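You operate a simulated robot arm through the tools that you are given. There is no shell and no other tool. Be economical: measure what you need, move in short steps, check, and stop when the job is done.

The job below is to be done with a simulated robot arm. You get a single attempt, and the scene is never put back.

TASK
Unclamp the brown block, lay it on the deck's wall-side edge and sand the specks off the plate.
Fine: knob to FREE, slider back; blue puck, put back after; the vent stays shut. What is to be rubbed or washed off counts as gone when no trace of it is left.
Where things are to end (x, y in the base frame): brown block within 0.06 m of [0.49, -0.17].
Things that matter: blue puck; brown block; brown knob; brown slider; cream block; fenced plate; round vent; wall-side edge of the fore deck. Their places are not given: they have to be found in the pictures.

It is judged by the outcome, as a careful person would: the job done as asked, and still so three seconds after it is handed in. It fails if anything else is knocked over, pushed out of place, dropped, spilled or broken.

THE ROBOT
A 7-joint arm with a two-finger parallel gripper, fixed in place. Base frame: the origin is at the foot of the arm, x ahead of it, y to its left, z up; the work surface is at about z = 0.8. Units: m, degrees, N and s.
With the tool pointing down near the work surface it reaches from about 0.3 to 0.7 m from the base axis. Its first joint turns from -66.0 to 66.0 degrees. Payload 1.57 kg.
Tool frame: the origin (TCP) lies between the finger pads and is the grasp point; the fingertips stand 0.03 m ahead of it; z points along the fingers, y is the line along which they close. Largest opening 0.11 m; finger width 0.024, thickness 0.012; the body of the gripper, 0.048 by 0.112 m, starts 0.078 m behind the TCP.
Orientation is that of the tool frame in the base frame, as a unit quaternion [x, y, z, w]. With the fingers straight down and closing along the base's y, the tool's x points along the base's -x, its y along +y and its z along -z.

THE INTERFACE
- The arm moves only by the tool nudge_tool. Its argument "motion" is a list of rows, each a list of 6 numbers: the shift along the tool's x, y, z in units of 250 mm (1.0 is 250 mm), then the turn, a rotation vector about the tool's x, y, z in units of 90 degrees (1.0 is 90 degrees). In form: [[dx, dy, dz, ax, ay, az], ...]. A call has 1 to 12 rows; each row is the pose to reach, as a shift and turn from the pose commanded when the call began, along the tool's axes at that moment. "claw" is the opening in per cent of the stroke, from 0 (shut) to 100 (fully open), set as the call begins (left out, the last holds). A call with a number of a shift or a turn outside -1 to 1 is refused whole. A row lasts 0.2 s, in which the tool goes at most 0.05 m and 8.6 degrees; a call with a longer step from one row to the next is refused whole, and so is a gripper value outside its range. A pose out of reach is approached as far as the arm can. The call stops where the force on the tool passes 60 N (or 10 N more than at its start, if that is more) or the arm is blocked; 0.2 s more then pass. Each finger travels about 0.108 m/s and halts on what it meets, pressing with about 43 N; the grip force reading is that of the motor and also rises with nothing between the fingers. The clock runs only during rows and for 0.2 s after the last one: add rows that repeat a pose to give the fingers time. It gives the time, the measured TCP pose, the force on the tool (base axes), the opening and the grip force at its end, in the units of the frame above (readings bear some noise), with the torque about the TCP (base axes, N m) and any sound that the robot's microphone picked up, and new pictures: "views" is both (left out), scene, wrist or none.
- Cameras (640 x 400 px; columns grow to the right, rows downward): "scene" is fixed at [0.1652, -0.3963, 1.3944]; the picture's right is [0.76, -0.65, 0.00], its down [-0.43, -0.51, -0.75] and it looks along [0.48, 0.57, -0.67] (base axes); focal length 327 px, centre (320, 200). "wrist" rides on the gripper at [0.07, 0.016, -0.141] in the tool frame; the picture's right is [-0.23, 0.97, 0.00], its down [-0.86, -0.20, -0.48] and it looks along [-0.47, -0.11, 0.88] (tool axes); focal length 222 px, centre (320, 200).
- probe_pixels(camera, pixels): there is no depth. For up to 12 entries [column, row, z] of the newest picture of that camera ("zoom" is the newest enlarged one), the place [x, y] in the base frame at which the ray of that pixel passes the height z, good to about 0.002 m. It takes no simulated time.
- zoom(camera, box): a new picture of the part [left, top, right, bottom] of that camera's present view, enlarged. It takes no simulated time.
- close_job(): hands the job in; it is judged then, once.

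Keep the steps short. Do not move on a guess: measure, check each grasp and each placing, and mend mistakes. In all there are 80 turns and 200 pictures (those below and enlarged ones count). Leave the gripper open and the arm clear of the work at the hand-in unless told otherwise, and finish with a single line.

The tools are called after "Emit:" as name(argument=value, ...) on one line, values as JSON. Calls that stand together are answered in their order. nudge_tool: Moves the arm, as the interface text tells. Its arguments: {"type":"object","properties":{"motion":{"type":"array","items":{"type":"array","items":{"type":"number"}}},"claw":{"type":"number"},"views":{"type":"string","enum":["both","scene","wrist","none"]}},"required":["motion"]} The other tools are called the same way: probe_pixels (camera, pixels) gives the place at which the rays of pixels pass given heights; zoom (camera, box) takes an enlarged picture of a part of a camera's view; close_job () hands the job in.

At the start:

```text
time: 0.0
position: [0.476, 0.0436, 1.1056]
tcp_rot: [0.0, 1.0, 0.0, 0.0]
contact_force: [-0.1, 0.3, -0.2]
wrist_torque: [0.0, 0.02, 0.0]
opening: 0.1099
grasp_force: 0.1
```

scene: 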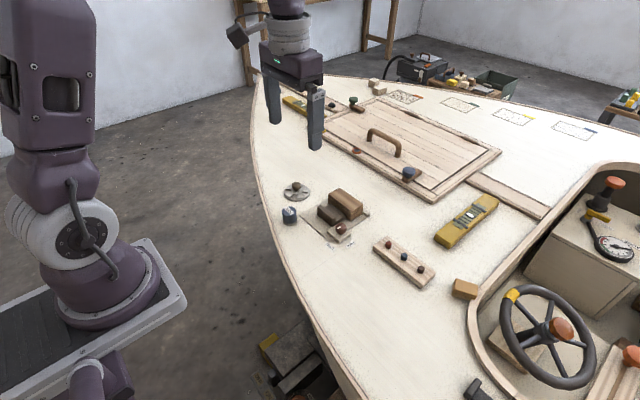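
wrist: 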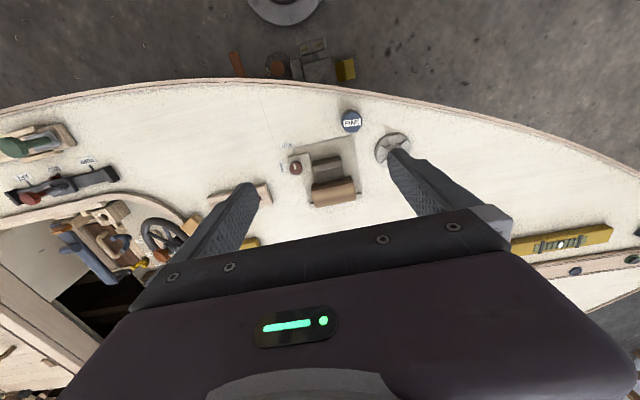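

I see a plate with a brown clamp around (340,215) in the scene view, and a blue puck near (290,215). I'll enlarge both views before moving.

Emit:
zoom(camera="scene", box=[260, 160, 400, 260])

Emit:
zoom(camera="wrist", box=[250, 90, 430, 220])

Emit:
zoom(camera="scene", box=[240, 60, 640, 310])

```text
4.00 times, centred on (330, 210) of scene
```

zoom: 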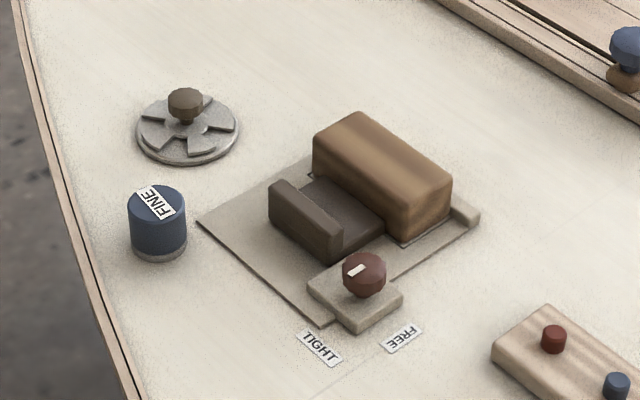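

```text
3.08 times, centred on (340, 155) of wrist
```

zoom: 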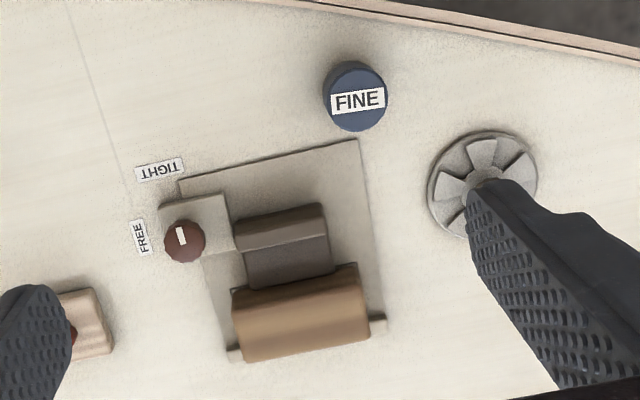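

```text
1.60 times, centred on (440, 185) of scene
```

zoom: 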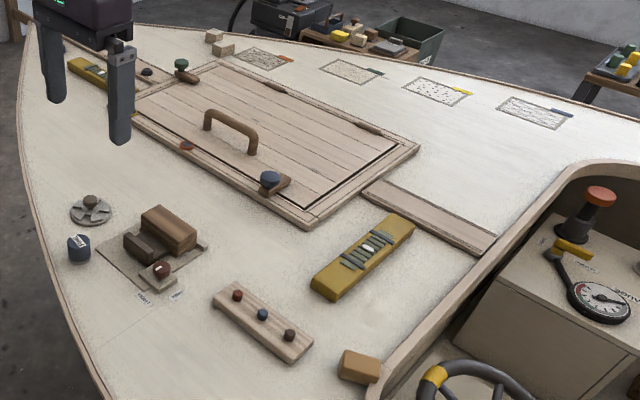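

I'll measure the key items: plate corners, block, knob, puck, vent, and where the target lies.

Emit:
probe_pixels(camera="scene", pixels=[[304, 215, 0.8], [331, 241, 0.8], [380, 213, 0.8], [340, 197, 0.8], [290, 223, 0.8], [297, 192, 0.8], [341, 227, 0.84], [465, 290, 0.8], [379, 248, 0.8], [404, 98, 0.8], [377, 90, 0.8], [430, 268, 0.8]])

Emit:
probe_pixels(camera="wrist", pixels=[[350, 123, 0.8], [295, 167, 0.8], [392, 148, 0.8], [300, 138, 0.8], [351, 129, 0.8], [354, 193, 0.8], [318, 202, 0.8], [240, 195, 0.8], [160, 85, 0.8], [330, 90, 0.8]])

```text
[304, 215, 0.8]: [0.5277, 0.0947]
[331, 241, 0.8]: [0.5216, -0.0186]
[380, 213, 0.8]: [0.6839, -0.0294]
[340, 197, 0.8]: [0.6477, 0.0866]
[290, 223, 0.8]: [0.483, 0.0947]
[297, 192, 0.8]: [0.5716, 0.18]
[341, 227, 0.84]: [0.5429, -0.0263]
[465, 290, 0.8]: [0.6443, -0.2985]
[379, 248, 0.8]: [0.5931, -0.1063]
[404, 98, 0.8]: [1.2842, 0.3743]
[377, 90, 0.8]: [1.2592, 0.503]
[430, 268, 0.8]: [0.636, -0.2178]
```

```text
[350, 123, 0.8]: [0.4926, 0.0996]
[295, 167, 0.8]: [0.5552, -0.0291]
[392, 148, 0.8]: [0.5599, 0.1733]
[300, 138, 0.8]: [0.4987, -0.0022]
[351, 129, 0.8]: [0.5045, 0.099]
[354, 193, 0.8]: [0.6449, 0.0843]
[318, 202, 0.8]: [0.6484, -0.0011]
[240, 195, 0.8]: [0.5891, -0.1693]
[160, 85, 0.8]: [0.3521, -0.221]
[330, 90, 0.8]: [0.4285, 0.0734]
```

The plate is around x 0.50–0.66, y 0–0.09. I'll go lower and slightly back, clear above everything, to see it better.

Emit:
nudge_tool(motion=[[0.06, 0, 0.15, 0, 0, 0], [0.12, 0, 0.3, 0, 0, 0], [0.18, 0, 0.45, 0, 0, 0], [0.18, 0, 0.45, 0, 0, 0]], views="wrist")

Emit:
zoom(camera="wrist", box=[220, 60, 440, 200])

Emit:
zoom(camera="scene", box=[290, 180, 390, 250])

```text
time: 1.0
position: [0.4318, 0.0449, 0.9942]
tcp_rot: [0.0, 1.0, 0.0, 0.0]
contact_force: [0.3, 0.2, -0.2]
wrist_torque: [-0.01, -0.03, 0.04]
opening: 0.1101
grasp_force: 0.1
```

wrist: 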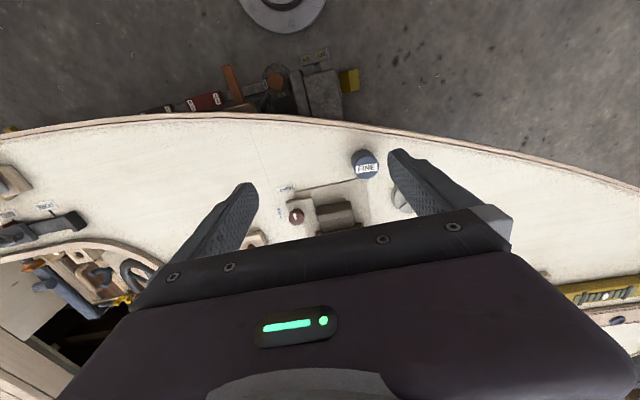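

```text
2.86 times, centred on (330, 130) of wrist
```

zoom: 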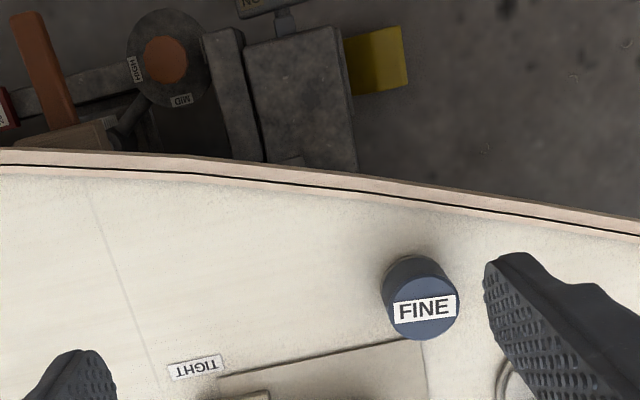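

```text
5.71 times, centred on (340, 215) of scene
```

zoom: 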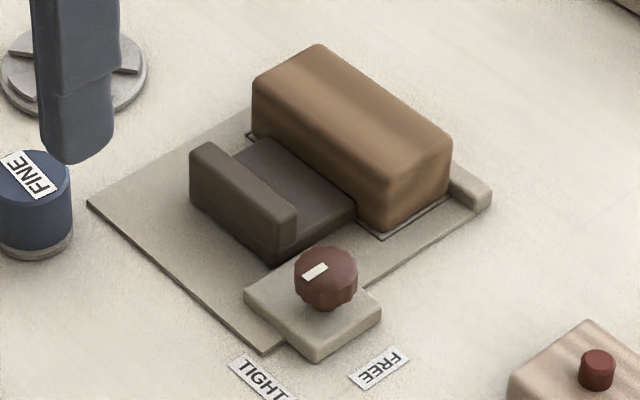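

Next I'll shift forward over the plate so it shows between the fingers, staying at z ≈ 0.99, well above everything.

Emit:
nudge_tool(motion=[[-0.18, 0, 0, 0, 0, 0], [-0.36, -0.05, 0, 0, 0, 0], [-0.5, -0.1, 0, 0, 0, 0], [-0.5, -0.1, 0, 0, 0, 0]], views="wrist")

Emit:
zoom(camera="wrist", box=[240, 60, 420, 210])

```text
time: 2.0
position: [0.5565, 0.0177, 0.9941]
tcp_rot: [0.0, 1.0, 0.0, 0.0]
contact_force: [0.6, -0.3, 0.0]
wrist_torque: [0.01, 0.04, 0.0]
opening: 0.11
grasp_force: 0.0
```

wrist: 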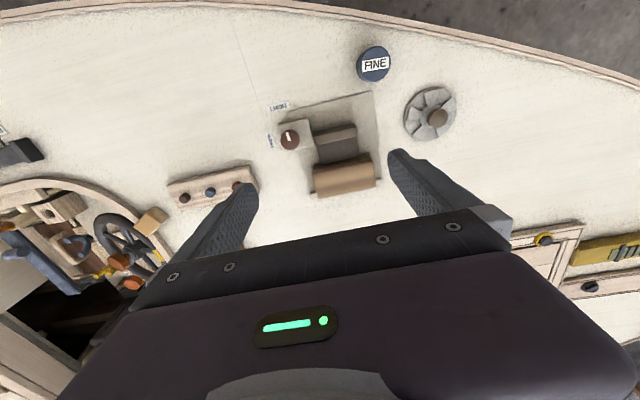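

```text
2.67 times, centred on (330, 135) of wrist
```

zoom: 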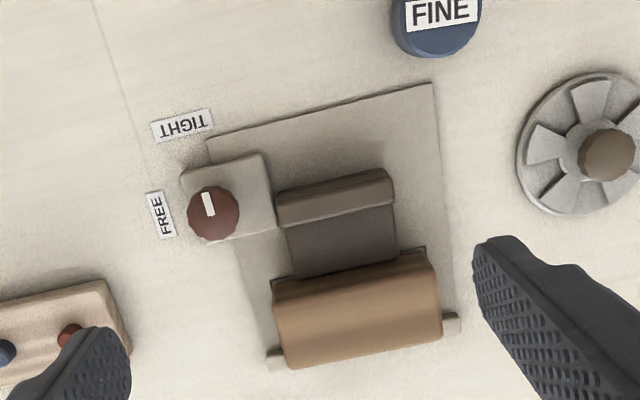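

Triangulating: the knob, block, slider, puck and plate corners from both views.

Emit:
probe_pixels(camera="zoom", pixels=[[213, 213, 0.82], [213, 213, 0.84], [213, 213, 0.86], [440, 55, 0.8], [440, 12, 0.85], [290, 368, 0.85], [440, 335, 0.85], [425, 250, 0.85], [272, 285, 0.85], [335, 200, 0.83], [434, 84, 0.8], [206, 140, 0.8]])

Emit:
probe_pixels(camera="scene", pixels=[[340.9, 226.9, 0.82], [340.9, 226.9, 0.84], [340.9, 226.9, 0.86], [328.3, 194.3, 0.85], [340, 188, 0.85], [362.8, 205.9, 0.85], [351.4, 211.2, 0.85], [293.5, 255, 0.8], [300, 215.5, 0.8], [327, 241.5, 0.8], [289, 210, 0.84], [340, 200, 0.8]])

```text
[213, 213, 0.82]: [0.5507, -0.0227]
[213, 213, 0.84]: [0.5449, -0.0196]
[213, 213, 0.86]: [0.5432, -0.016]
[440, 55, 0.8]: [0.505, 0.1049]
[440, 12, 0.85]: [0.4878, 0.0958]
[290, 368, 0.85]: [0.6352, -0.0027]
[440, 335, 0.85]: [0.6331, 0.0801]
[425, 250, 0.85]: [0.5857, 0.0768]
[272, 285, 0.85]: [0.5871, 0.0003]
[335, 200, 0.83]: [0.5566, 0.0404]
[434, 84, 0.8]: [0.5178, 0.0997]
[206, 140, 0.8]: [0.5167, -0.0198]
```

```text
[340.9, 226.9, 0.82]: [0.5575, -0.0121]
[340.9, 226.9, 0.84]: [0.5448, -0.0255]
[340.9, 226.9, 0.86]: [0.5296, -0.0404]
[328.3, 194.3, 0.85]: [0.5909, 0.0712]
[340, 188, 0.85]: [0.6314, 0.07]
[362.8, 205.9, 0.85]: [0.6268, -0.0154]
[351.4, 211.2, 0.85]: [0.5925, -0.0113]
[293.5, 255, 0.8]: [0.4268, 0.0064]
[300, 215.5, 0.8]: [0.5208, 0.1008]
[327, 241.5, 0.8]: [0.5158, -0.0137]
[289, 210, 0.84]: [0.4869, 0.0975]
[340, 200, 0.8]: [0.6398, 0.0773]
```

Deck ≈ 0.80. The knob top is at about (0.546, -0.021, 0.835), pointer now along -x (TIGHT), and FREE is along -y, so it needs a quarter turn. I'll hover above the knob at z = 0.90 with the claw partly open, to check.

Emit:
nudge_tool(motion=[[0.02, -0.08, 0.12, 0, 0, 0], [0.04, -0.158, 0.25, 0, 0, 0], [0.04, -0.158, 0.372, 0, 0, 0], [0.04, -0.158, 0.372, 0, 0, 0]], claw=42, views="both")

Emit:
zoom(camera="wrist", box=[240, 80, 420, 210])

```text
time: 3.0
position: [0.5459, -0.0191, 0.9003]
tcp_rot: [0.0, 1.0, 0.0, 0.0]
contact_force: [0.3, 0.6, 0.0]
wrist_torque: [-0.01, 0.03, -0.02]
opening: 0.0461
grasp_force: 0.0
```

scene: 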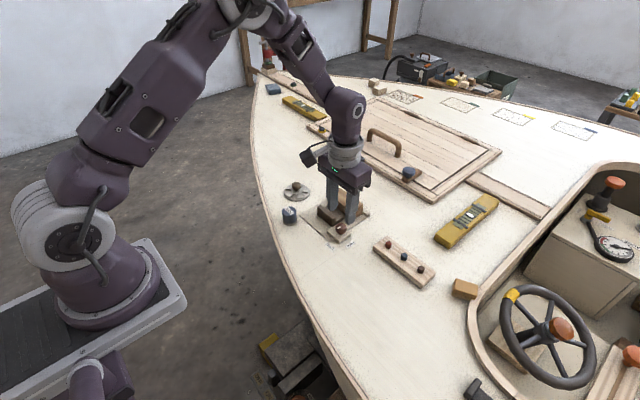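
wrist: 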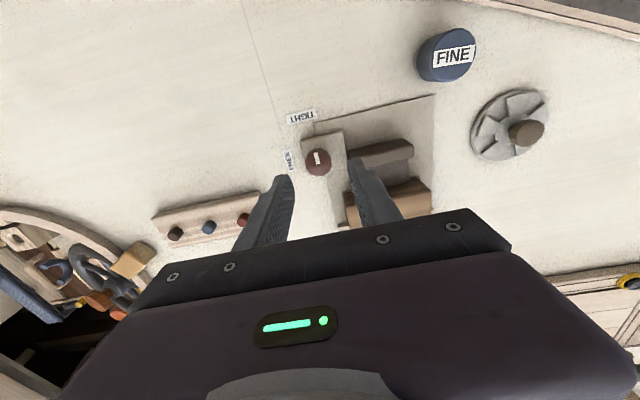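

```text
3.08 times, centred on (330, 145) of wrist
```

zoom: 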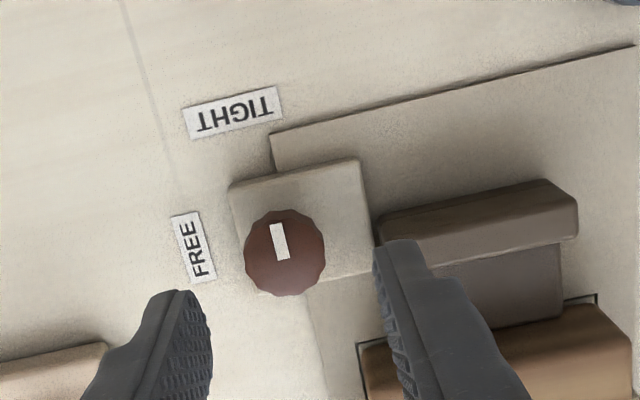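

Emit:
probe_pixels(camera="zoom", pixels=[[283, 247, 0.835], [283, 247, 0.83], [245, 253, 0.83], [325, 243, 0.83], [285, 297, 0.825], [280, 210, 0.83], [378, 245, 0.82], [378, 220, 0.83]])

Emit:
zoom(camera="scene", box=[290, 180, 390, 250])

```text
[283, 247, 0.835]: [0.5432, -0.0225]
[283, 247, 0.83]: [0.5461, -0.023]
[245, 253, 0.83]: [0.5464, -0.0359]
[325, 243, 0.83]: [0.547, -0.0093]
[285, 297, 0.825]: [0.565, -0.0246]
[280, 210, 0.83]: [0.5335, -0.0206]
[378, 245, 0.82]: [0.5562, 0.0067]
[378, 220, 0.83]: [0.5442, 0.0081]
```

```text
5.71 times, centred on (340, 215) of scene
```

zoom: 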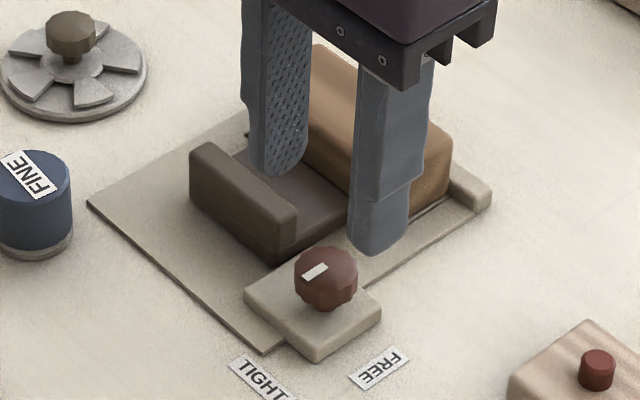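

Knob: centre (0.547, -0.0225), about 26 mm wide. The slider side is only about 17 mm from it along y, so I'll grip along x: first turning the tool +90° about its axis here, in free air.

Emit:
nudge_tool(motion=[[0, 0, 0, 0, 0, 0.091], [0, 0, 0, 0, 0, 0.182], [0, 0, 0, 0, 0, 0.273], [0, 0, 0, 0, 0, 0.364], [0, 0, 0, 0, 0, 0.455], [0, 0, 0, 0, 0, 0.546], [0, 0, 0, 0, 0, 0.637], [0, 0, 0, 0, 0, 0.728], [0, 0, 0, 0, 0, 0.819], [0, 0, 0, 0, 0, 0.91], [0, 0, 0, 0, 0, 1.0], [0, 0, 0, 0, 0, 1.0]], views="wrist")

Emit:
zoom(camera="wrist", box=[240, 80, 420, 210])

```text
time: 5.6
position: [0.5466, -0.021, 0.9008]
tcp_rot: [0.708, 0.706, 0.001, 0.0]
contact_force: [-0.2, -0.3, -1.0]
wrist_torque: [0.01, -0.01, 0.01]
opening: 0.0463
grasp_force: 0.0
```

wrist: 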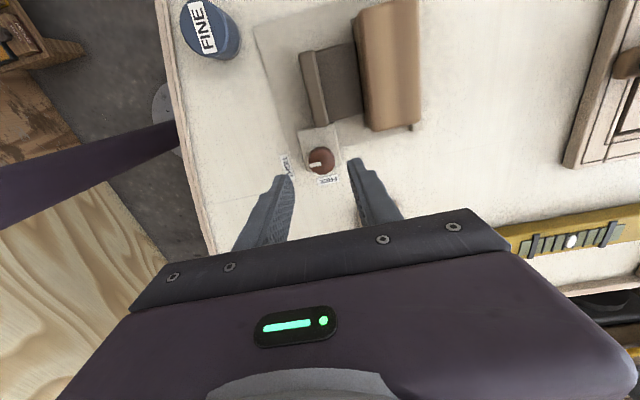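

```text
3.08 times, centred on (330, 145) of wrist
```

zoom: 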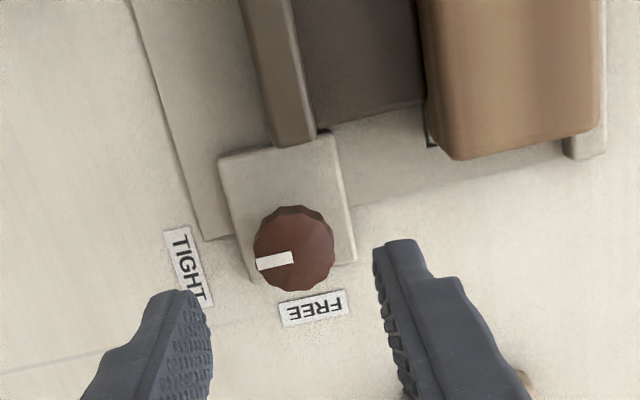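

Emit:
probe_pixels(camera="zoom", pixels=[[294, 249, 0.83], [253, 255, 0.83], [335, 246, 0.83], [296, 291, 0.83], [292, 206, 0.83], [302, 145, 0.83], [460, 158, 0.84], [600, 130, 0.84], [418, 10, 0.84], [430, 145, 0.8]])

```text
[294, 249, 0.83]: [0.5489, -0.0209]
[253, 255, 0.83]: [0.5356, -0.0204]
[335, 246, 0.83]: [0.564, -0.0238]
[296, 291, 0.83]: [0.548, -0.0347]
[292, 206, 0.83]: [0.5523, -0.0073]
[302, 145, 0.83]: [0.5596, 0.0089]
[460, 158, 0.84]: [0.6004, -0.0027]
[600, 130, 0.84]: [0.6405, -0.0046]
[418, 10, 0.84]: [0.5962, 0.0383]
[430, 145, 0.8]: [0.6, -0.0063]
```

Knob centre reads about (0.548, -0.0215). I'll lower to TCP z 0.850 around it.

Emit:
nudge_tool(motion=[[0, 0.008, 0.08, 0, 0, 0], [0, 0.008, 0.15, 0, 0, 0], [0, 0.008, 0.2, 0, 0, 0], [0, 0.008, 0.2, 0, 0, 0]], views="both")

Emit:
zoom(camera="wrist", box=[240, 110, 420, 240])

Emit:
zoom(camera="scene", box=[290, 180, 390, 250])

```text
time: 6.6
position: [0.5491, -0.0204, 0.8512]
tcp_rot: [0.707, 0.707, 0.0, 0.001]
contact_force: [-0.8, 0.7, 0.5]
wrist_torque: [-0.01, -0.01, -0.02]
opening: 0.0462
grasp_force: 0.1
```

scene: 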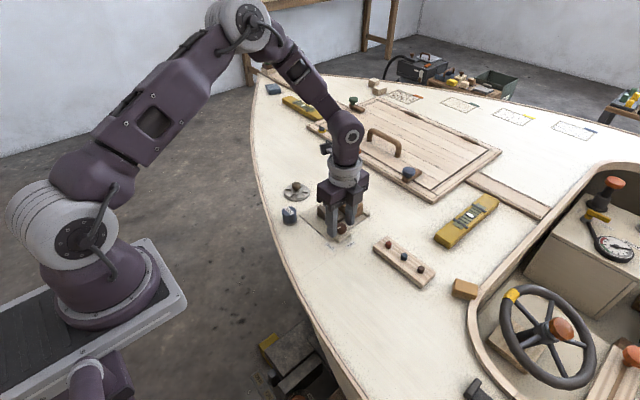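
wrist: 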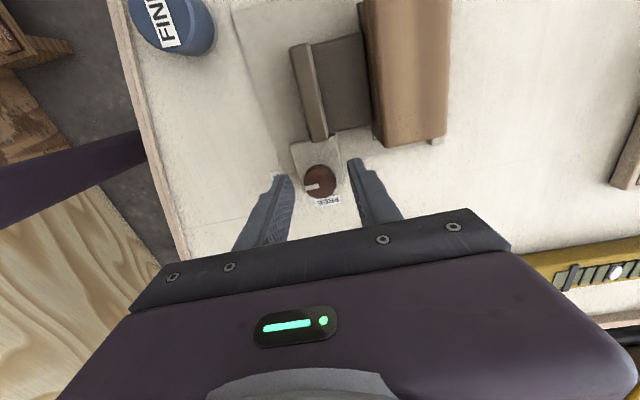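

```text
3.08 times, centred on (330, 175) of wrist
```

zoom: 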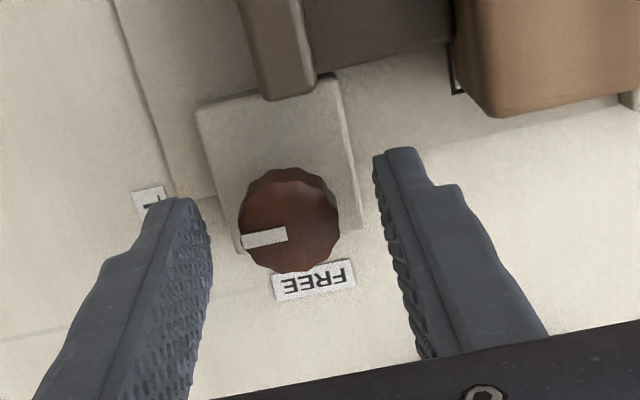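

```text
5.71 times, centred on (340, 215) of scene
```

zoom: 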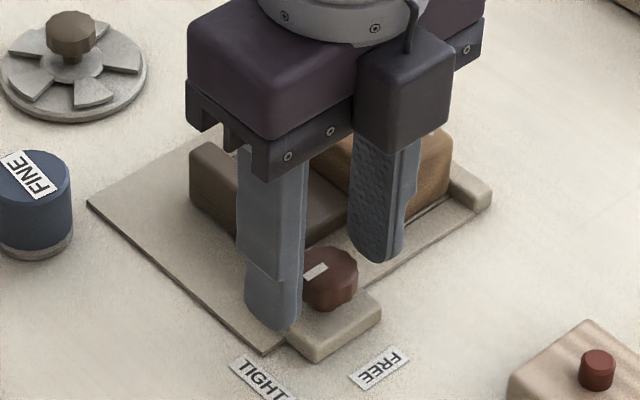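

The fingers straddle the knob nicely in both views. I'll lower 4 mm more and close to grip it.

Emit:
nudge_tool(motion=[[0, 0, 0.016, 0, 0, 0], [0, 0, 0.016, 0, 0, 0]], views="none")

Emit:
nudge_tool(motion=[[0, 0, 0, 0, 0, 0], [0, 0, 0, 0, 0, 0], [0, 0, 0, 0, 0, 0]], claw=5, views="wrist")

```text
time: 7.2
position: [0.5476, -0.0205, 0.8471]
tcp_rot: [0.707, 0.707, 0.0, -0.001]
contact_force: [0.0, 0.2, 0.6]
wrist_torque: [-0.01, 0.02, 0.0]
opening: 0.0464
grasp_force: 0.0
```

```text
time: 8.0
position: [0.5485, -0.0204, 0.8475]
tcp_rot: [0.707, 0.708, 0.0, 0.0]
contact_force: [-1.7, 0.1, -0.8]
wrist_torque: [0.01, 0.03, 0.02]
opening: 0.0259
grasp_force: 36.9
```

wrist: 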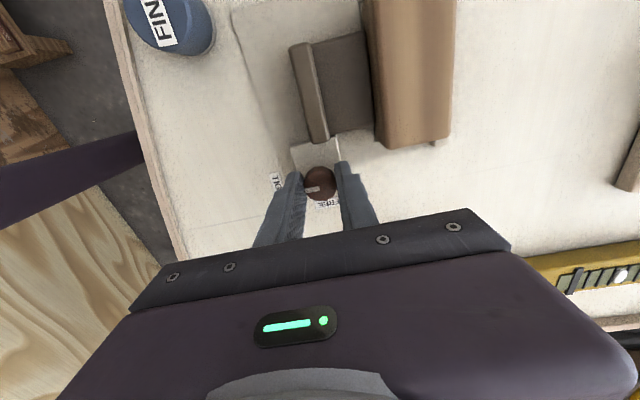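

Gripped at 25.9 mm with no side force. Now the quarter turn back: tool az −90° takes the pointer from −x to −y (FREE).

Emit:
nudge_tool(motion=[[0, 0, 0, 0, 0, -0.091], [0, 0, 0, 0, 0, -0.182], [0, 0, 0, 0, 0, -0.273], [0, 0, 0, 0, 0, -0.364], [0, 0, 0, 0, 0, -0.455], [0, 0, 0, 0, 0, -0.546], [0, 0, 0, 0, 0, -0.637], [0, 0, 0, 0, 0, -0.728], [0, 0, 0, 0, 0, -0.819], [0, 0, 0, 0, 0, -0.91], [0, 0, 0, 0, 0, -1.0], [0, 0, 0, 0, 0, -1.0]], views="wrist")

Emit:
zoom(camera="wrist", box=[240, 110, 420, 240])

Emit:
zoom(camera="scene", box=[290, 180, 390, 250])

```text
time: 10.6
position: [0.5475, -0.0216, 0.8473]
tcp_rot: [0.0, 1.0, -0.001, 0.001]
contact_force: [-17.9, -19.1, 19.0]
wrist_torque: [-0.32, 0.32, -0.13]
opening: 0.0261
grasp_force: 37.0
```

wrist: 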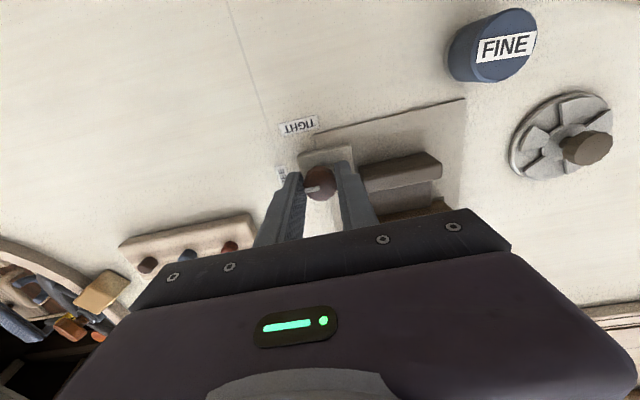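

```text
3.08 times, centred on (330, 175) of wrist
```

zoom: 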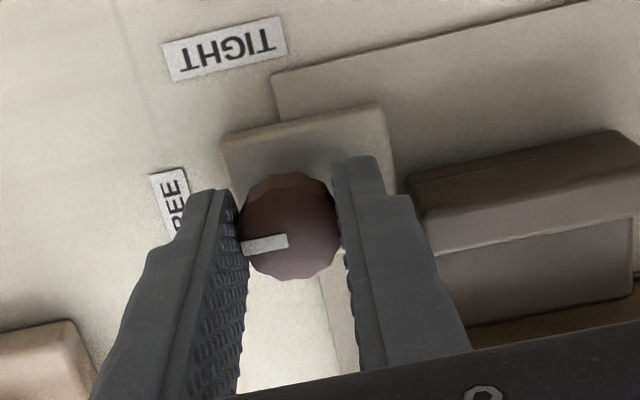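

```text
5.71 times, centred on (340, 215) of scene
```

zoom: 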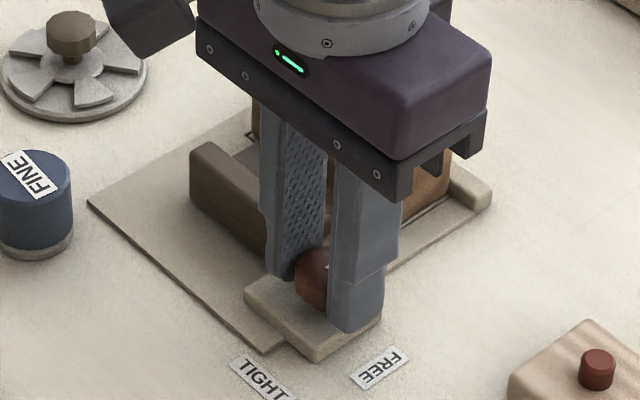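

The pointer now lies toward FREE (−y). I'll open a little (3 mm per side, to stay off the slider) and lift.

Emit:
nudge_tool(motion=[[0, 0, 0, 0, 0, 0], [0, 0, 0, 0, 0, 0]], claw=30, views="none")

Emit:
nudge_tool(motion=[[0, 0, -0.06, 0, 0, 0], [0, 0, -0.2, 0, 0, 0], [0.1, 0.06, -0.36, 0, 0, 0], [0.1, 0.12, -0.36, 0, 0, 0]], views="wrist")

Emit:
zoom(camera="wrist", box=[240, 80, 420, 210])

Emit:
zoom(camera="scene", box=[290, 180, 390, 250])

```text
time: 11.2
position: [0.5468, -0.0188, 0.8451]
tcp_rot: [-0.001, 1.0, 0.001, 0.001]
contact_force: [-0.1, -0.3, 0.8]
wrist_torque: [0.0, -0.01, 0.02]
opening: 0.0328
grasp_force: 0.1
```

```text
time: 12.2
position: [0.5216, 0.0094, 0.9367]
tcp_rot: [0.0, 1.0, 0.0, 0.0]
contact_force: [0.2, -0.8, 0.3]
wrist_torque: [0.03, -0.01, 0.02]
opening: 0.0328
grasp_force: 0.1
```

wrist: 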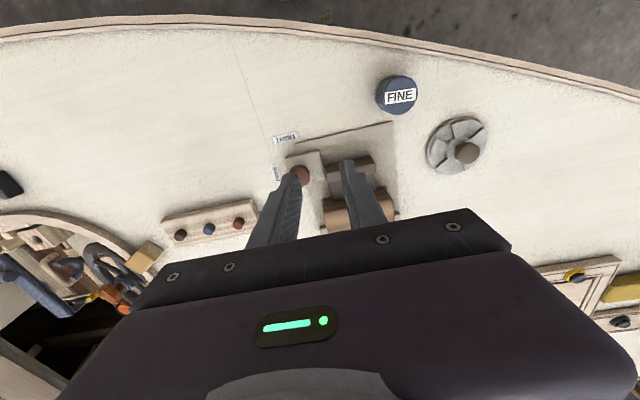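

```text
3.08 times, centred on (330, 145) of wrist
```

zoom: 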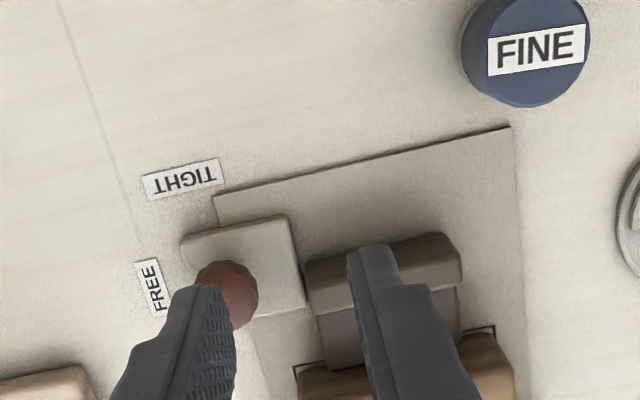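

```text
5.71 times, centred on (340, 215) of scene
```

zoom: 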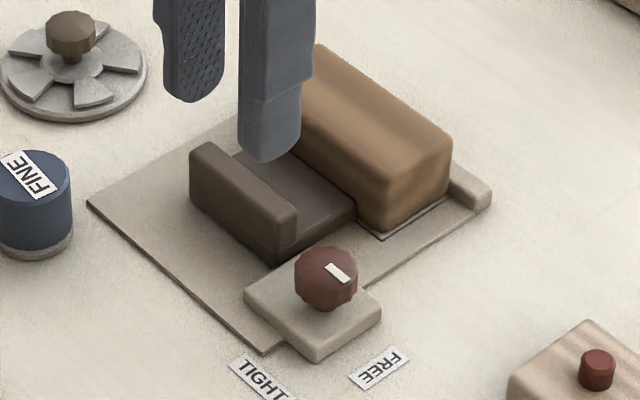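

The pointer is on FREE. Next the slider: its upright lip is about 0.55 in x. I'll move over it with the tool turned +90° (closing along x) and measure it there.

Emit:
nudge_tool(motion=[[-0.116, 0.104, 0, 0, 0, 0.091], [-0.116, 0.104, 0, 0, 0, 0.182], [-0.116, 0.104, 0, 0, 0, 0.273], [-0.116, 0.104, 0, 0, 0, 0.364], [-0.116, 0.104, 0, 0, 0, 0.455], [-0.116, 0.104, 0, 0, 0, 0.546], [-0.116, 0.104, 0, 0, 0, 0.637], [-0.116, 0.104, 0, 0, 0, 0.728], [-0.116, 0.104, 0, 0, 0, 0.819], [-0.116, 0.104, 0, 0, 0, 0.91], [-0.116, 0.104, 0, 0, 0, 1.0], [-0.116, 0.104, 0, 0, 0, 1.0]], claw=45, views="wrist")

Emit:
zoom(camera="wrist", box=[240, 80, 420, 210])

```text
time: 14.8
position: [0.5524, 0.0355, 0.9375]
tcp_rot: [0.707, 0.707, 0.0, 0.0]
contact_force: [-0.3, 0.0, 0.9]
wrist_torque: [0.02, 0.02, 0.02]
opening: 0.0492
grasp_force: 0.0
```

wrist: 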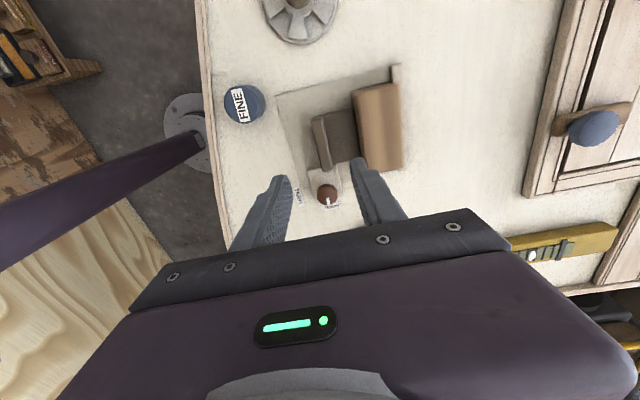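

```text
3.08 times, centred on (330, 145) of wrist
```

zoom: 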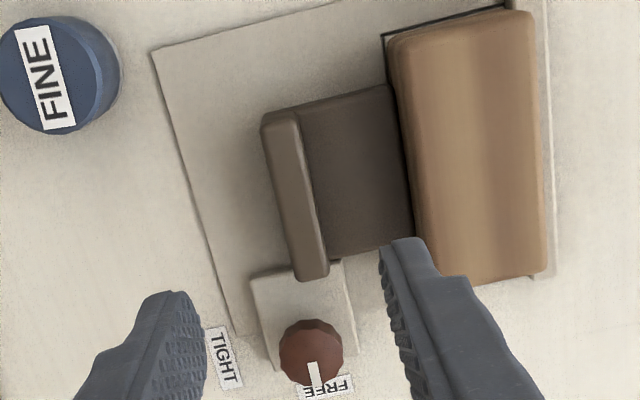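

Emit:
probe_pixels(camera="zoom", pixels=[[265, 122, 0.83], [297, 112, 0.83], [300, 280, 0.83], [328, 272, 0.83], [388, 87, 0.82], [412, 245, 0.82], [398, 45, 0.84], [535, 20, 0.84], [547, 270, 0.84], [420, 260, 0.84], [312, 372, 0.835], [385, 40, 0.8]])

Emit:
probe_pixels(camera="scene", pixels=[[317.2, 206.4, 0.82], [317.2, 206.4, 0.83], [317.2, 206.4, 0.84], [332, 217.5, 0.83], [335.9, 217.3, 0.83], [321.2, 205.1, 0.83]])

```text
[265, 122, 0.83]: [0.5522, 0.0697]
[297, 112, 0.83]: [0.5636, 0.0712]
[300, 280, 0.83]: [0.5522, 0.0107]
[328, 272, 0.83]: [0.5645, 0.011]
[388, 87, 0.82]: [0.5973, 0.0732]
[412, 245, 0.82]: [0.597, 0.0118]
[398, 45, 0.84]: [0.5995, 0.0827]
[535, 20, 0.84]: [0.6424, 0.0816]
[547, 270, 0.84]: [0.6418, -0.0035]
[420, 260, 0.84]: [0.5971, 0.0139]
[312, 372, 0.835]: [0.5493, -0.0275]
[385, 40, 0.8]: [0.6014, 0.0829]
```

```text
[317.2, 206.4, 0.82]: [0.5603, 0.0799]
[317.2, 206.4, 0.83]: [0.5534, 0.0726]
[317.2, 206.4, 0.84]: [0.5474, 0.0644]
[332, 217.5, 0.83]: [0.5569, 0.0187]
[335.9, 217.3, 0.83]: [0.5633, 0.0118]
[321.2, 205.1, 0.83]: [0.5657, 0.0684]
```

Slider lip: x 0.551–0.565, y 0.010–0.071, top ≈0.832. I'll descend around it to TCP z ≈ 0.853 with a 37 mm opening.

Emit:
nudge_tool(motion=[[0.024, 0.024, 0.1, 0, 0, 0], [0.024, 0.024, 0.2, 0, 0, 0], [0.024, 0.024, 0.28, 0, 0, 0], [0.024, 0.024, 0.334, 0, 0, 0], [0.024, 0.024, 0.334, 0, 0, 0]], claw=34, views="wrist")

Emit:
zoom(camera="wrist", box=[240, 110, 420, 240])

Emit:
zoom(camera="scene", box=[290, 180, 390, 250])

```text
time: 16.0
position: [0.5586, 0.0417, 0.8519]
tcp_rot: [0.707, 0.707, 0.0, -0.001]
contact_force: [-0.5, -0.1, -0.3]
wrist_torque: [0.04, 0.0, -0.04]
opening: 0.0375
grasp_force: 0.1
```

wrist: 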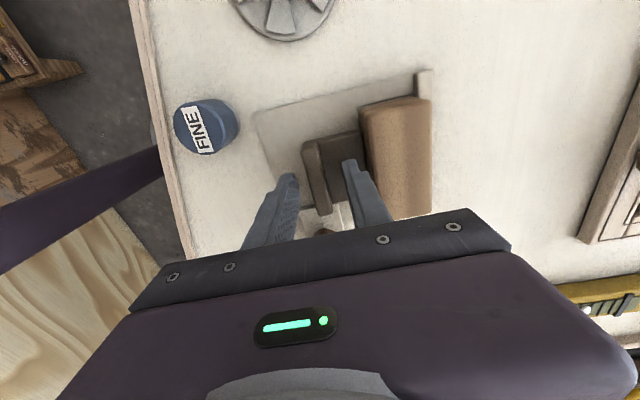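

```text
3.08 times, centred on (330, 175) of wrist
```

zoom: 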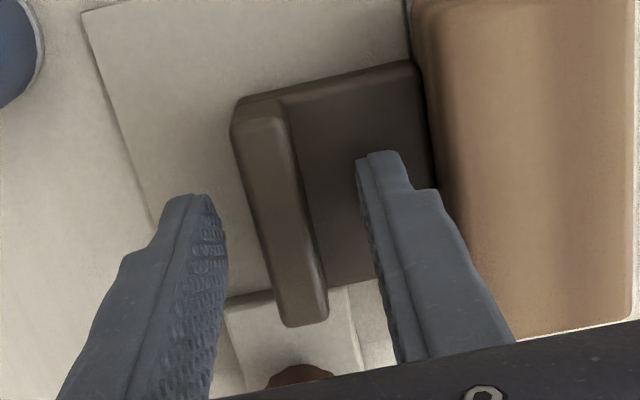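

```text
5.71 times, centred on (340, 215) of scene
```

zoom: 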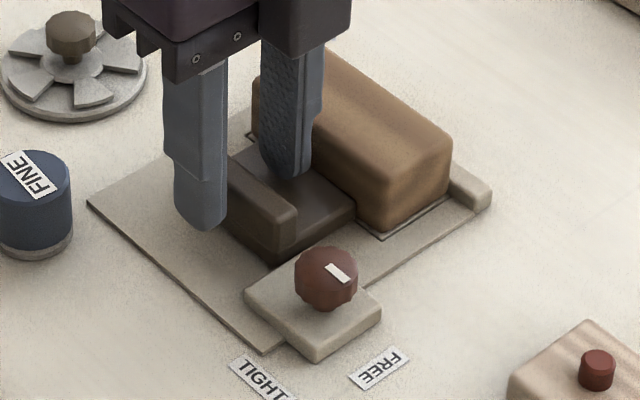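

The fingers straddle the lip, clear of the slab. I'll close on it.

Emit:
nudge_tool(motion=[[0, 0, 0, 0, 0, 0], [0, 0, 0, 0, 0, 0], [0, 0, 0, 0, 0, 0]], claw=3, views="none")

Emit:
nudge_tool(motion=[[0, -0.02, 0, 0, 0, 0], [0, -0.04, 0, 0, 0, 0], [0, -0.06, 0, 0, 0, 0], [0, -0.08, 0, 0, 0, 0], [0, -0.08, 0, 0, 0, 0]], views="scene")

Emit:
zoom(camera="scene", box=[290, 180, 390, 250])

```text
time: 16.8
position: [0.5559, 0.0432, 0.8518]
tcp_rot: [0.708, 0.707, -0.002, -0.001]
contact_force: [-22.3, -0.8, 3.2]
wrist_torque: [0.26, 0.38, 0.05]
opening: 0.0143
grasp_force: 30.0
```

```text
time: 18.0
position: [0.5381, 0.0411, 0.8535]
tcp_rot: [0.707, 0.707, 0.0, -0.001]
contact_force: [-0.3, -3.7, -16.2]
wrist_torque: [-0.07, -0.06, -0.02]
opening: 0.0138
grasp_force: 30.1
```

scene: 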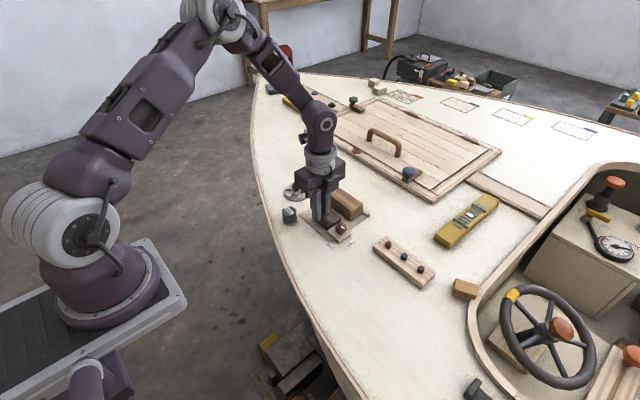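

```text
5.71 times, centred on (340, 215) of scene
```

zoom: 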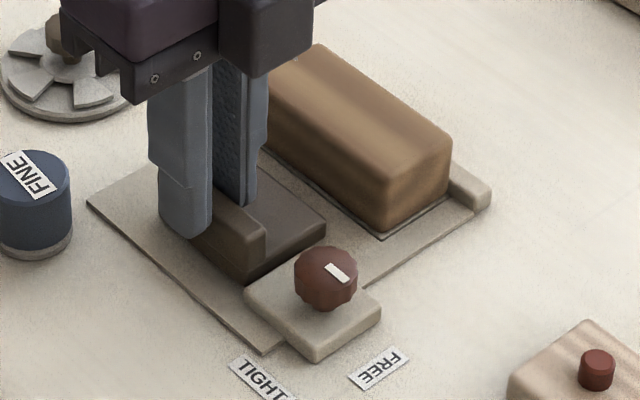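

The slider has moved back 20 mm with little force. I'll continue gently toward its stop.

Emit:
nudge_tool(motion=[[0, -0.015, 0, 0, 0, 0], [0, -0.03, 0, 0, 0, 0], [0, -0.045, 0, 0, 0, 0], [0, -0.06, 0, 0, 0, 0], [0, -0.06, 0, 0, 0, 0]], views="scene")

Emit:
zoom(camera="scene", box=[290, 180, 390, 250])

```text
time: 19.2
position: [0.5261, 0.0405, 0.8545]
tcp_rot: [0.707, 0.707, 0.002, 0.003]
contact_force: [26.2, 4.6, -21.9]
wrist_torque: [0.35, -0.4, -0.05]
opening: 0.014
grasp_force: 30.0
```

scene: 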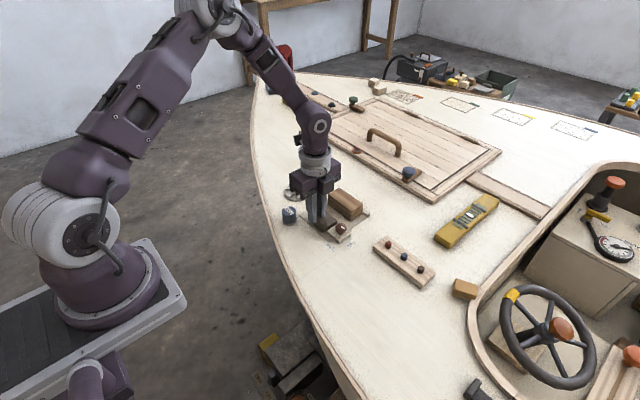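

```text
5.71 times, centred on (340, 215) of scene
```

zoom: 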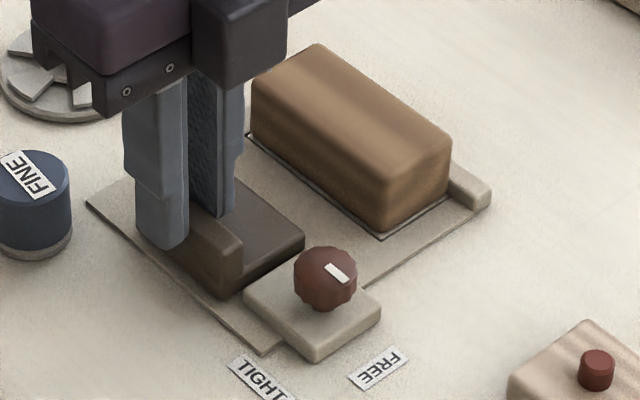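

Force has risen to 26 N: the slider is at its back stop (about 32 mm). I'll release and lift.

Emit:
nudge_tool(motion=[[0, 0.01, 0, 0, 0, 0], [0, 0.01, 0, 0, 0, 0]], claw=34, views="none")

Emit:
nudge_tool(motion=[[0, 0, -0.06, 0, 0, 0], [0, 0, -0.2, 0, 0, 0], [0, 0.15, -0.38, 0, 0, 0], [0, 0.3, -0.38, 0, 0, 0], [0, 0.3, -0.38, 0, 0, 0]], views="wrist")

Emit:
zoom(camera="wrist", box=[220, 60, 420, 210])

Emit:
zoom(camera="scene", box=[290, 180, 390, 250])

```text
time: 19.8
position: [0.5256, 0.0401, 0.854]
tcp_rot: [0.707, 0.707, -0.001, 0.0]
contact_force: [-0.3, -0.6, 0.0]
wrist_torque: [0.03, 0.01, 0.02]
opening: 0.0374
grasp_force: 0.2
```

```text
refused: row 3 steps farther than a row can; nothing moved
```

```text
2.67 times, centred on (320, 135) of wrist
```

zoom: 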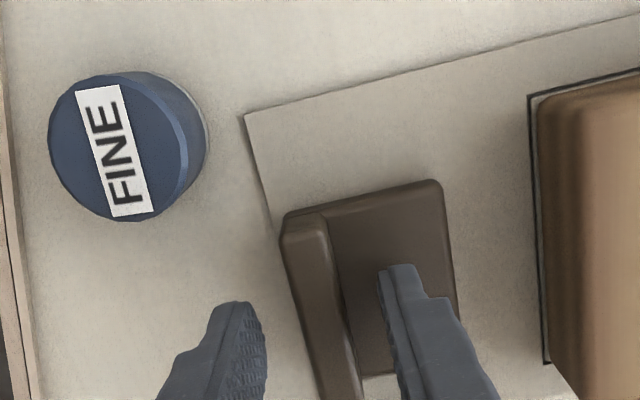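

```text
5.71 times, centred on (340, 215) of scene
```

zoom: 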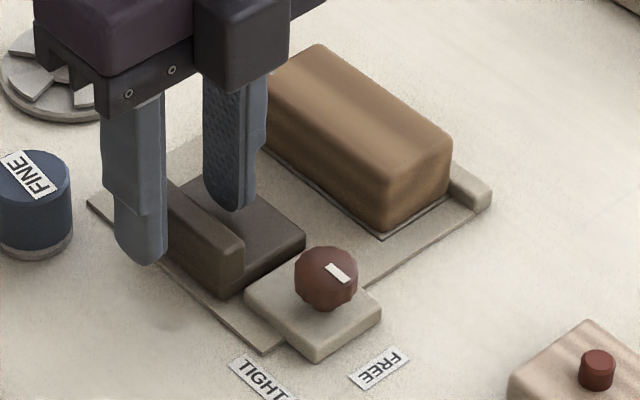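

The slider stands back by itself. Now I'll go up in smaller steps and over the block centre (0.6195, 0.039).

Emit:
nudge_tool(motion=[[0, 0, -0.06, 0, 0, 0], [0, 0, -0.2, 0, 0, 0], [0, 0.06, -0.34, 0, 0, 0], [0, 0.2, -0.34, 0, 0, 0], [0, 0.376, -0.34, 0, 0, 0], [0, 0.376, -0.34, 0, 0, 0]], claw=66, views="wrist")

Emit:
zoom(camera="wrist", box=[230, 80, 410, 210])

Emit:
zoom(camera="scene", box=[290, 180, 390, 250])

```text
time: 21.2
position: [0.6202, 0.04, 0.9406]
tcp_rot: [0.707, 0.707, 0.0, 0.0]
contact_force: [-0.3, -0.8, 0.0]
wrist_torque: [-0.02, 0.01, 0.01]
opening: 0.0725
grasp_force: 0.0
```

wrist: 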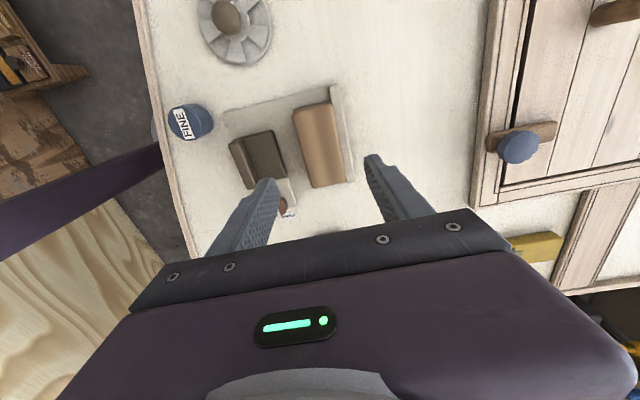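

```text
3.08 times, centred on (320, 145) of wrist
```

zoom: 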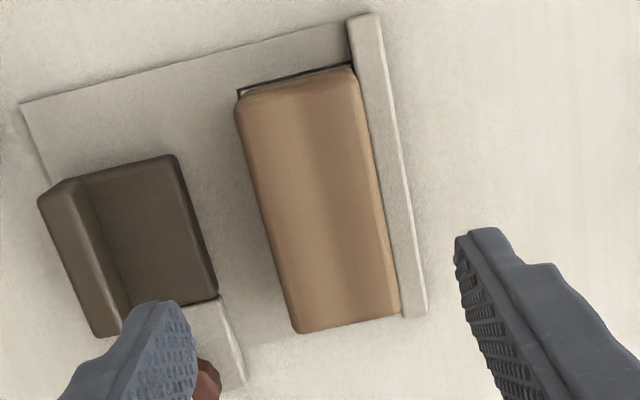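

```text
5.71 times, centred on (340, 215) of scene
```

zoom: 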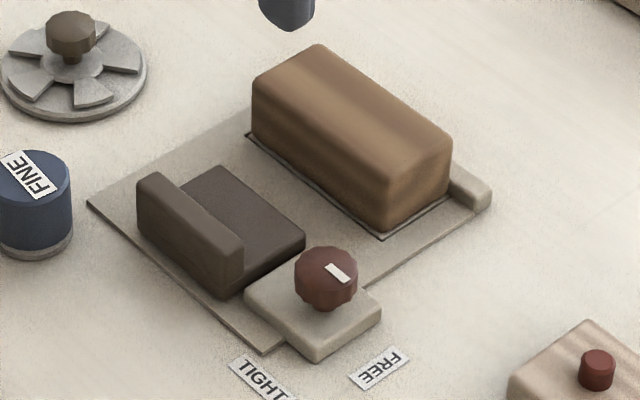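

Emit:
probe_pixels(camera="zoom", pixels=[[340, 208, 0.84]])

Emit:
probe_pixels(camera="wrist", pixels=[[294.6, 112, 0.84], [332.6, 102.7, 0.84], [349, 182, 0.84], [312, 188, 0.84], [336, 85, 0.815], [344, 84, 0.815], [350, 183, 0.815], [358.6, 182, 0.815], [319, 145, 0.84]])

Emit:
probe_pixels(camera="scene", pixels=[[366, 213, 0.81], [369.5, 212.5, 0.81], [366.5, 211.5, 0.815], [363.5, 205.9, 0.84], [351.8, 211.3, 0.84], [329, 195, 0.84], [340, 188.2, 0.84]])

```text
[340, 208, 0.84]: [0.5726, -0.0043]
```

```text
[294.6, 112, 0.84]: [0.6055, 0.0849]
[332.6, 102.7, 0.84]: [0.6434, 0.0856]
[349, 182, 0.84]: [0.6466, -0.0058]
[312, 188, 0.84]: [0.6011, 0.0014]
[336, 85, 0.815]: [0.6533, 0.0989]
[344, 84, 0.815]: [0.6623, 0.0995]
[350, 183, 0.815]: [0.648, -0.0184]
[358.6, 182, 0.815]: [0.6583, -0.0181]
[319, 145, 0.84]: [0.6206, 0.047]
```

```text
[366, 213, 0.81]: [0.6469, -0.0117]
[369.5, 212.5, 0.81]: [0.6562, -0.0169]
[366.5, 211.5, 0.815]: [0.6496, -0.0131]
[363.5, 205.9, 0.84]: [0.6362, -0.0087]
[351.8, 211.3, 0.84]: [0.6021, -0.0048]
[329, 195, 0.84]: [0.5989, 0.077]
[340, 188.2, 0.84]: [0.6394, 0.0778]
```

Block centre ≈ (0.621, 0.039), top ≈0.84; the cream bar behind is at x 0.648–0.660, low (≈0.812). I'll lower to TCP z 0.852 with tips at 0.822, above that bar.

Emit:
nudge_tool(motion=[[-0.008, 0.006, 0.12, 0, 0, 0], [-0.008, 0.006, 0.24, 0, 0, 0], [-0.008, 0.006, 0.3, 0, 0, 0], [-0.008, 0.006, 0.344, 0, 0, 0], [-0.008, 0.006, 0.344, 0, 0, 0]], views="scene")

Emit:
zoom(camera="wrist", box=[230, 100, 410, 230])

Emit:
zoom(camera="scene", box=[290, 180, 390, 250])

```text
time: 22.4
position: [0.6211, 0.0395, 0.8534]
tcp_rot: [0.707, 0.707, 0.001, -0.001]
contact_force: [-0.5, 0.5, -0.6]
wrist_torque: [0.0, 0.02, -0.02]
opening: 0.0727
grasp_force: 0.0
```

scene: 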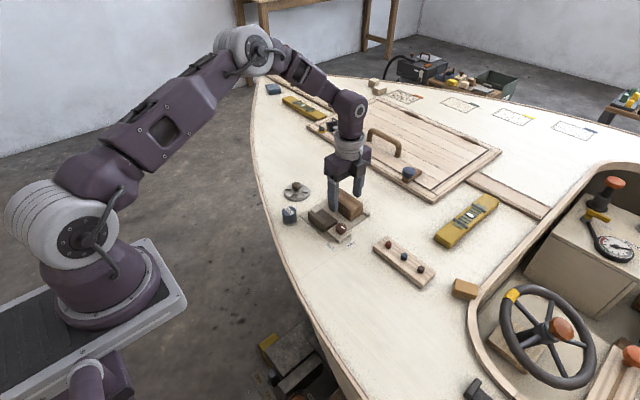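

```text
3.08 times, centred on (320, 165) of wrist
```

zoom: 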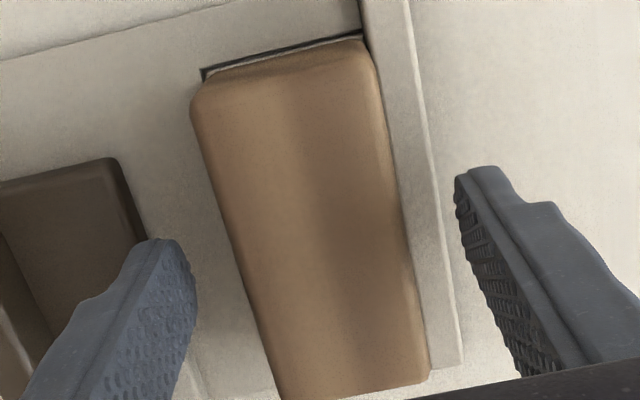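

```text
5.71 times, centred on (340, 215) of scene
```

zoom: 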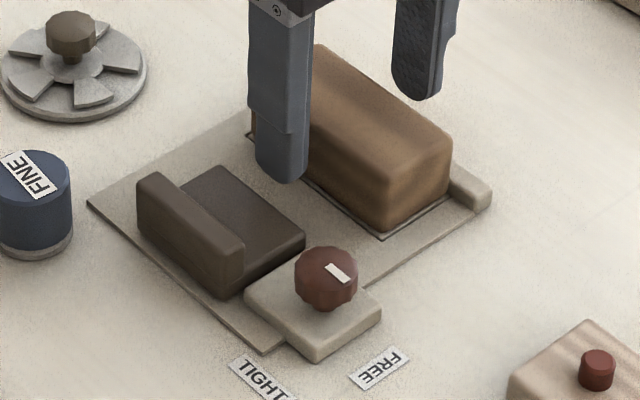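

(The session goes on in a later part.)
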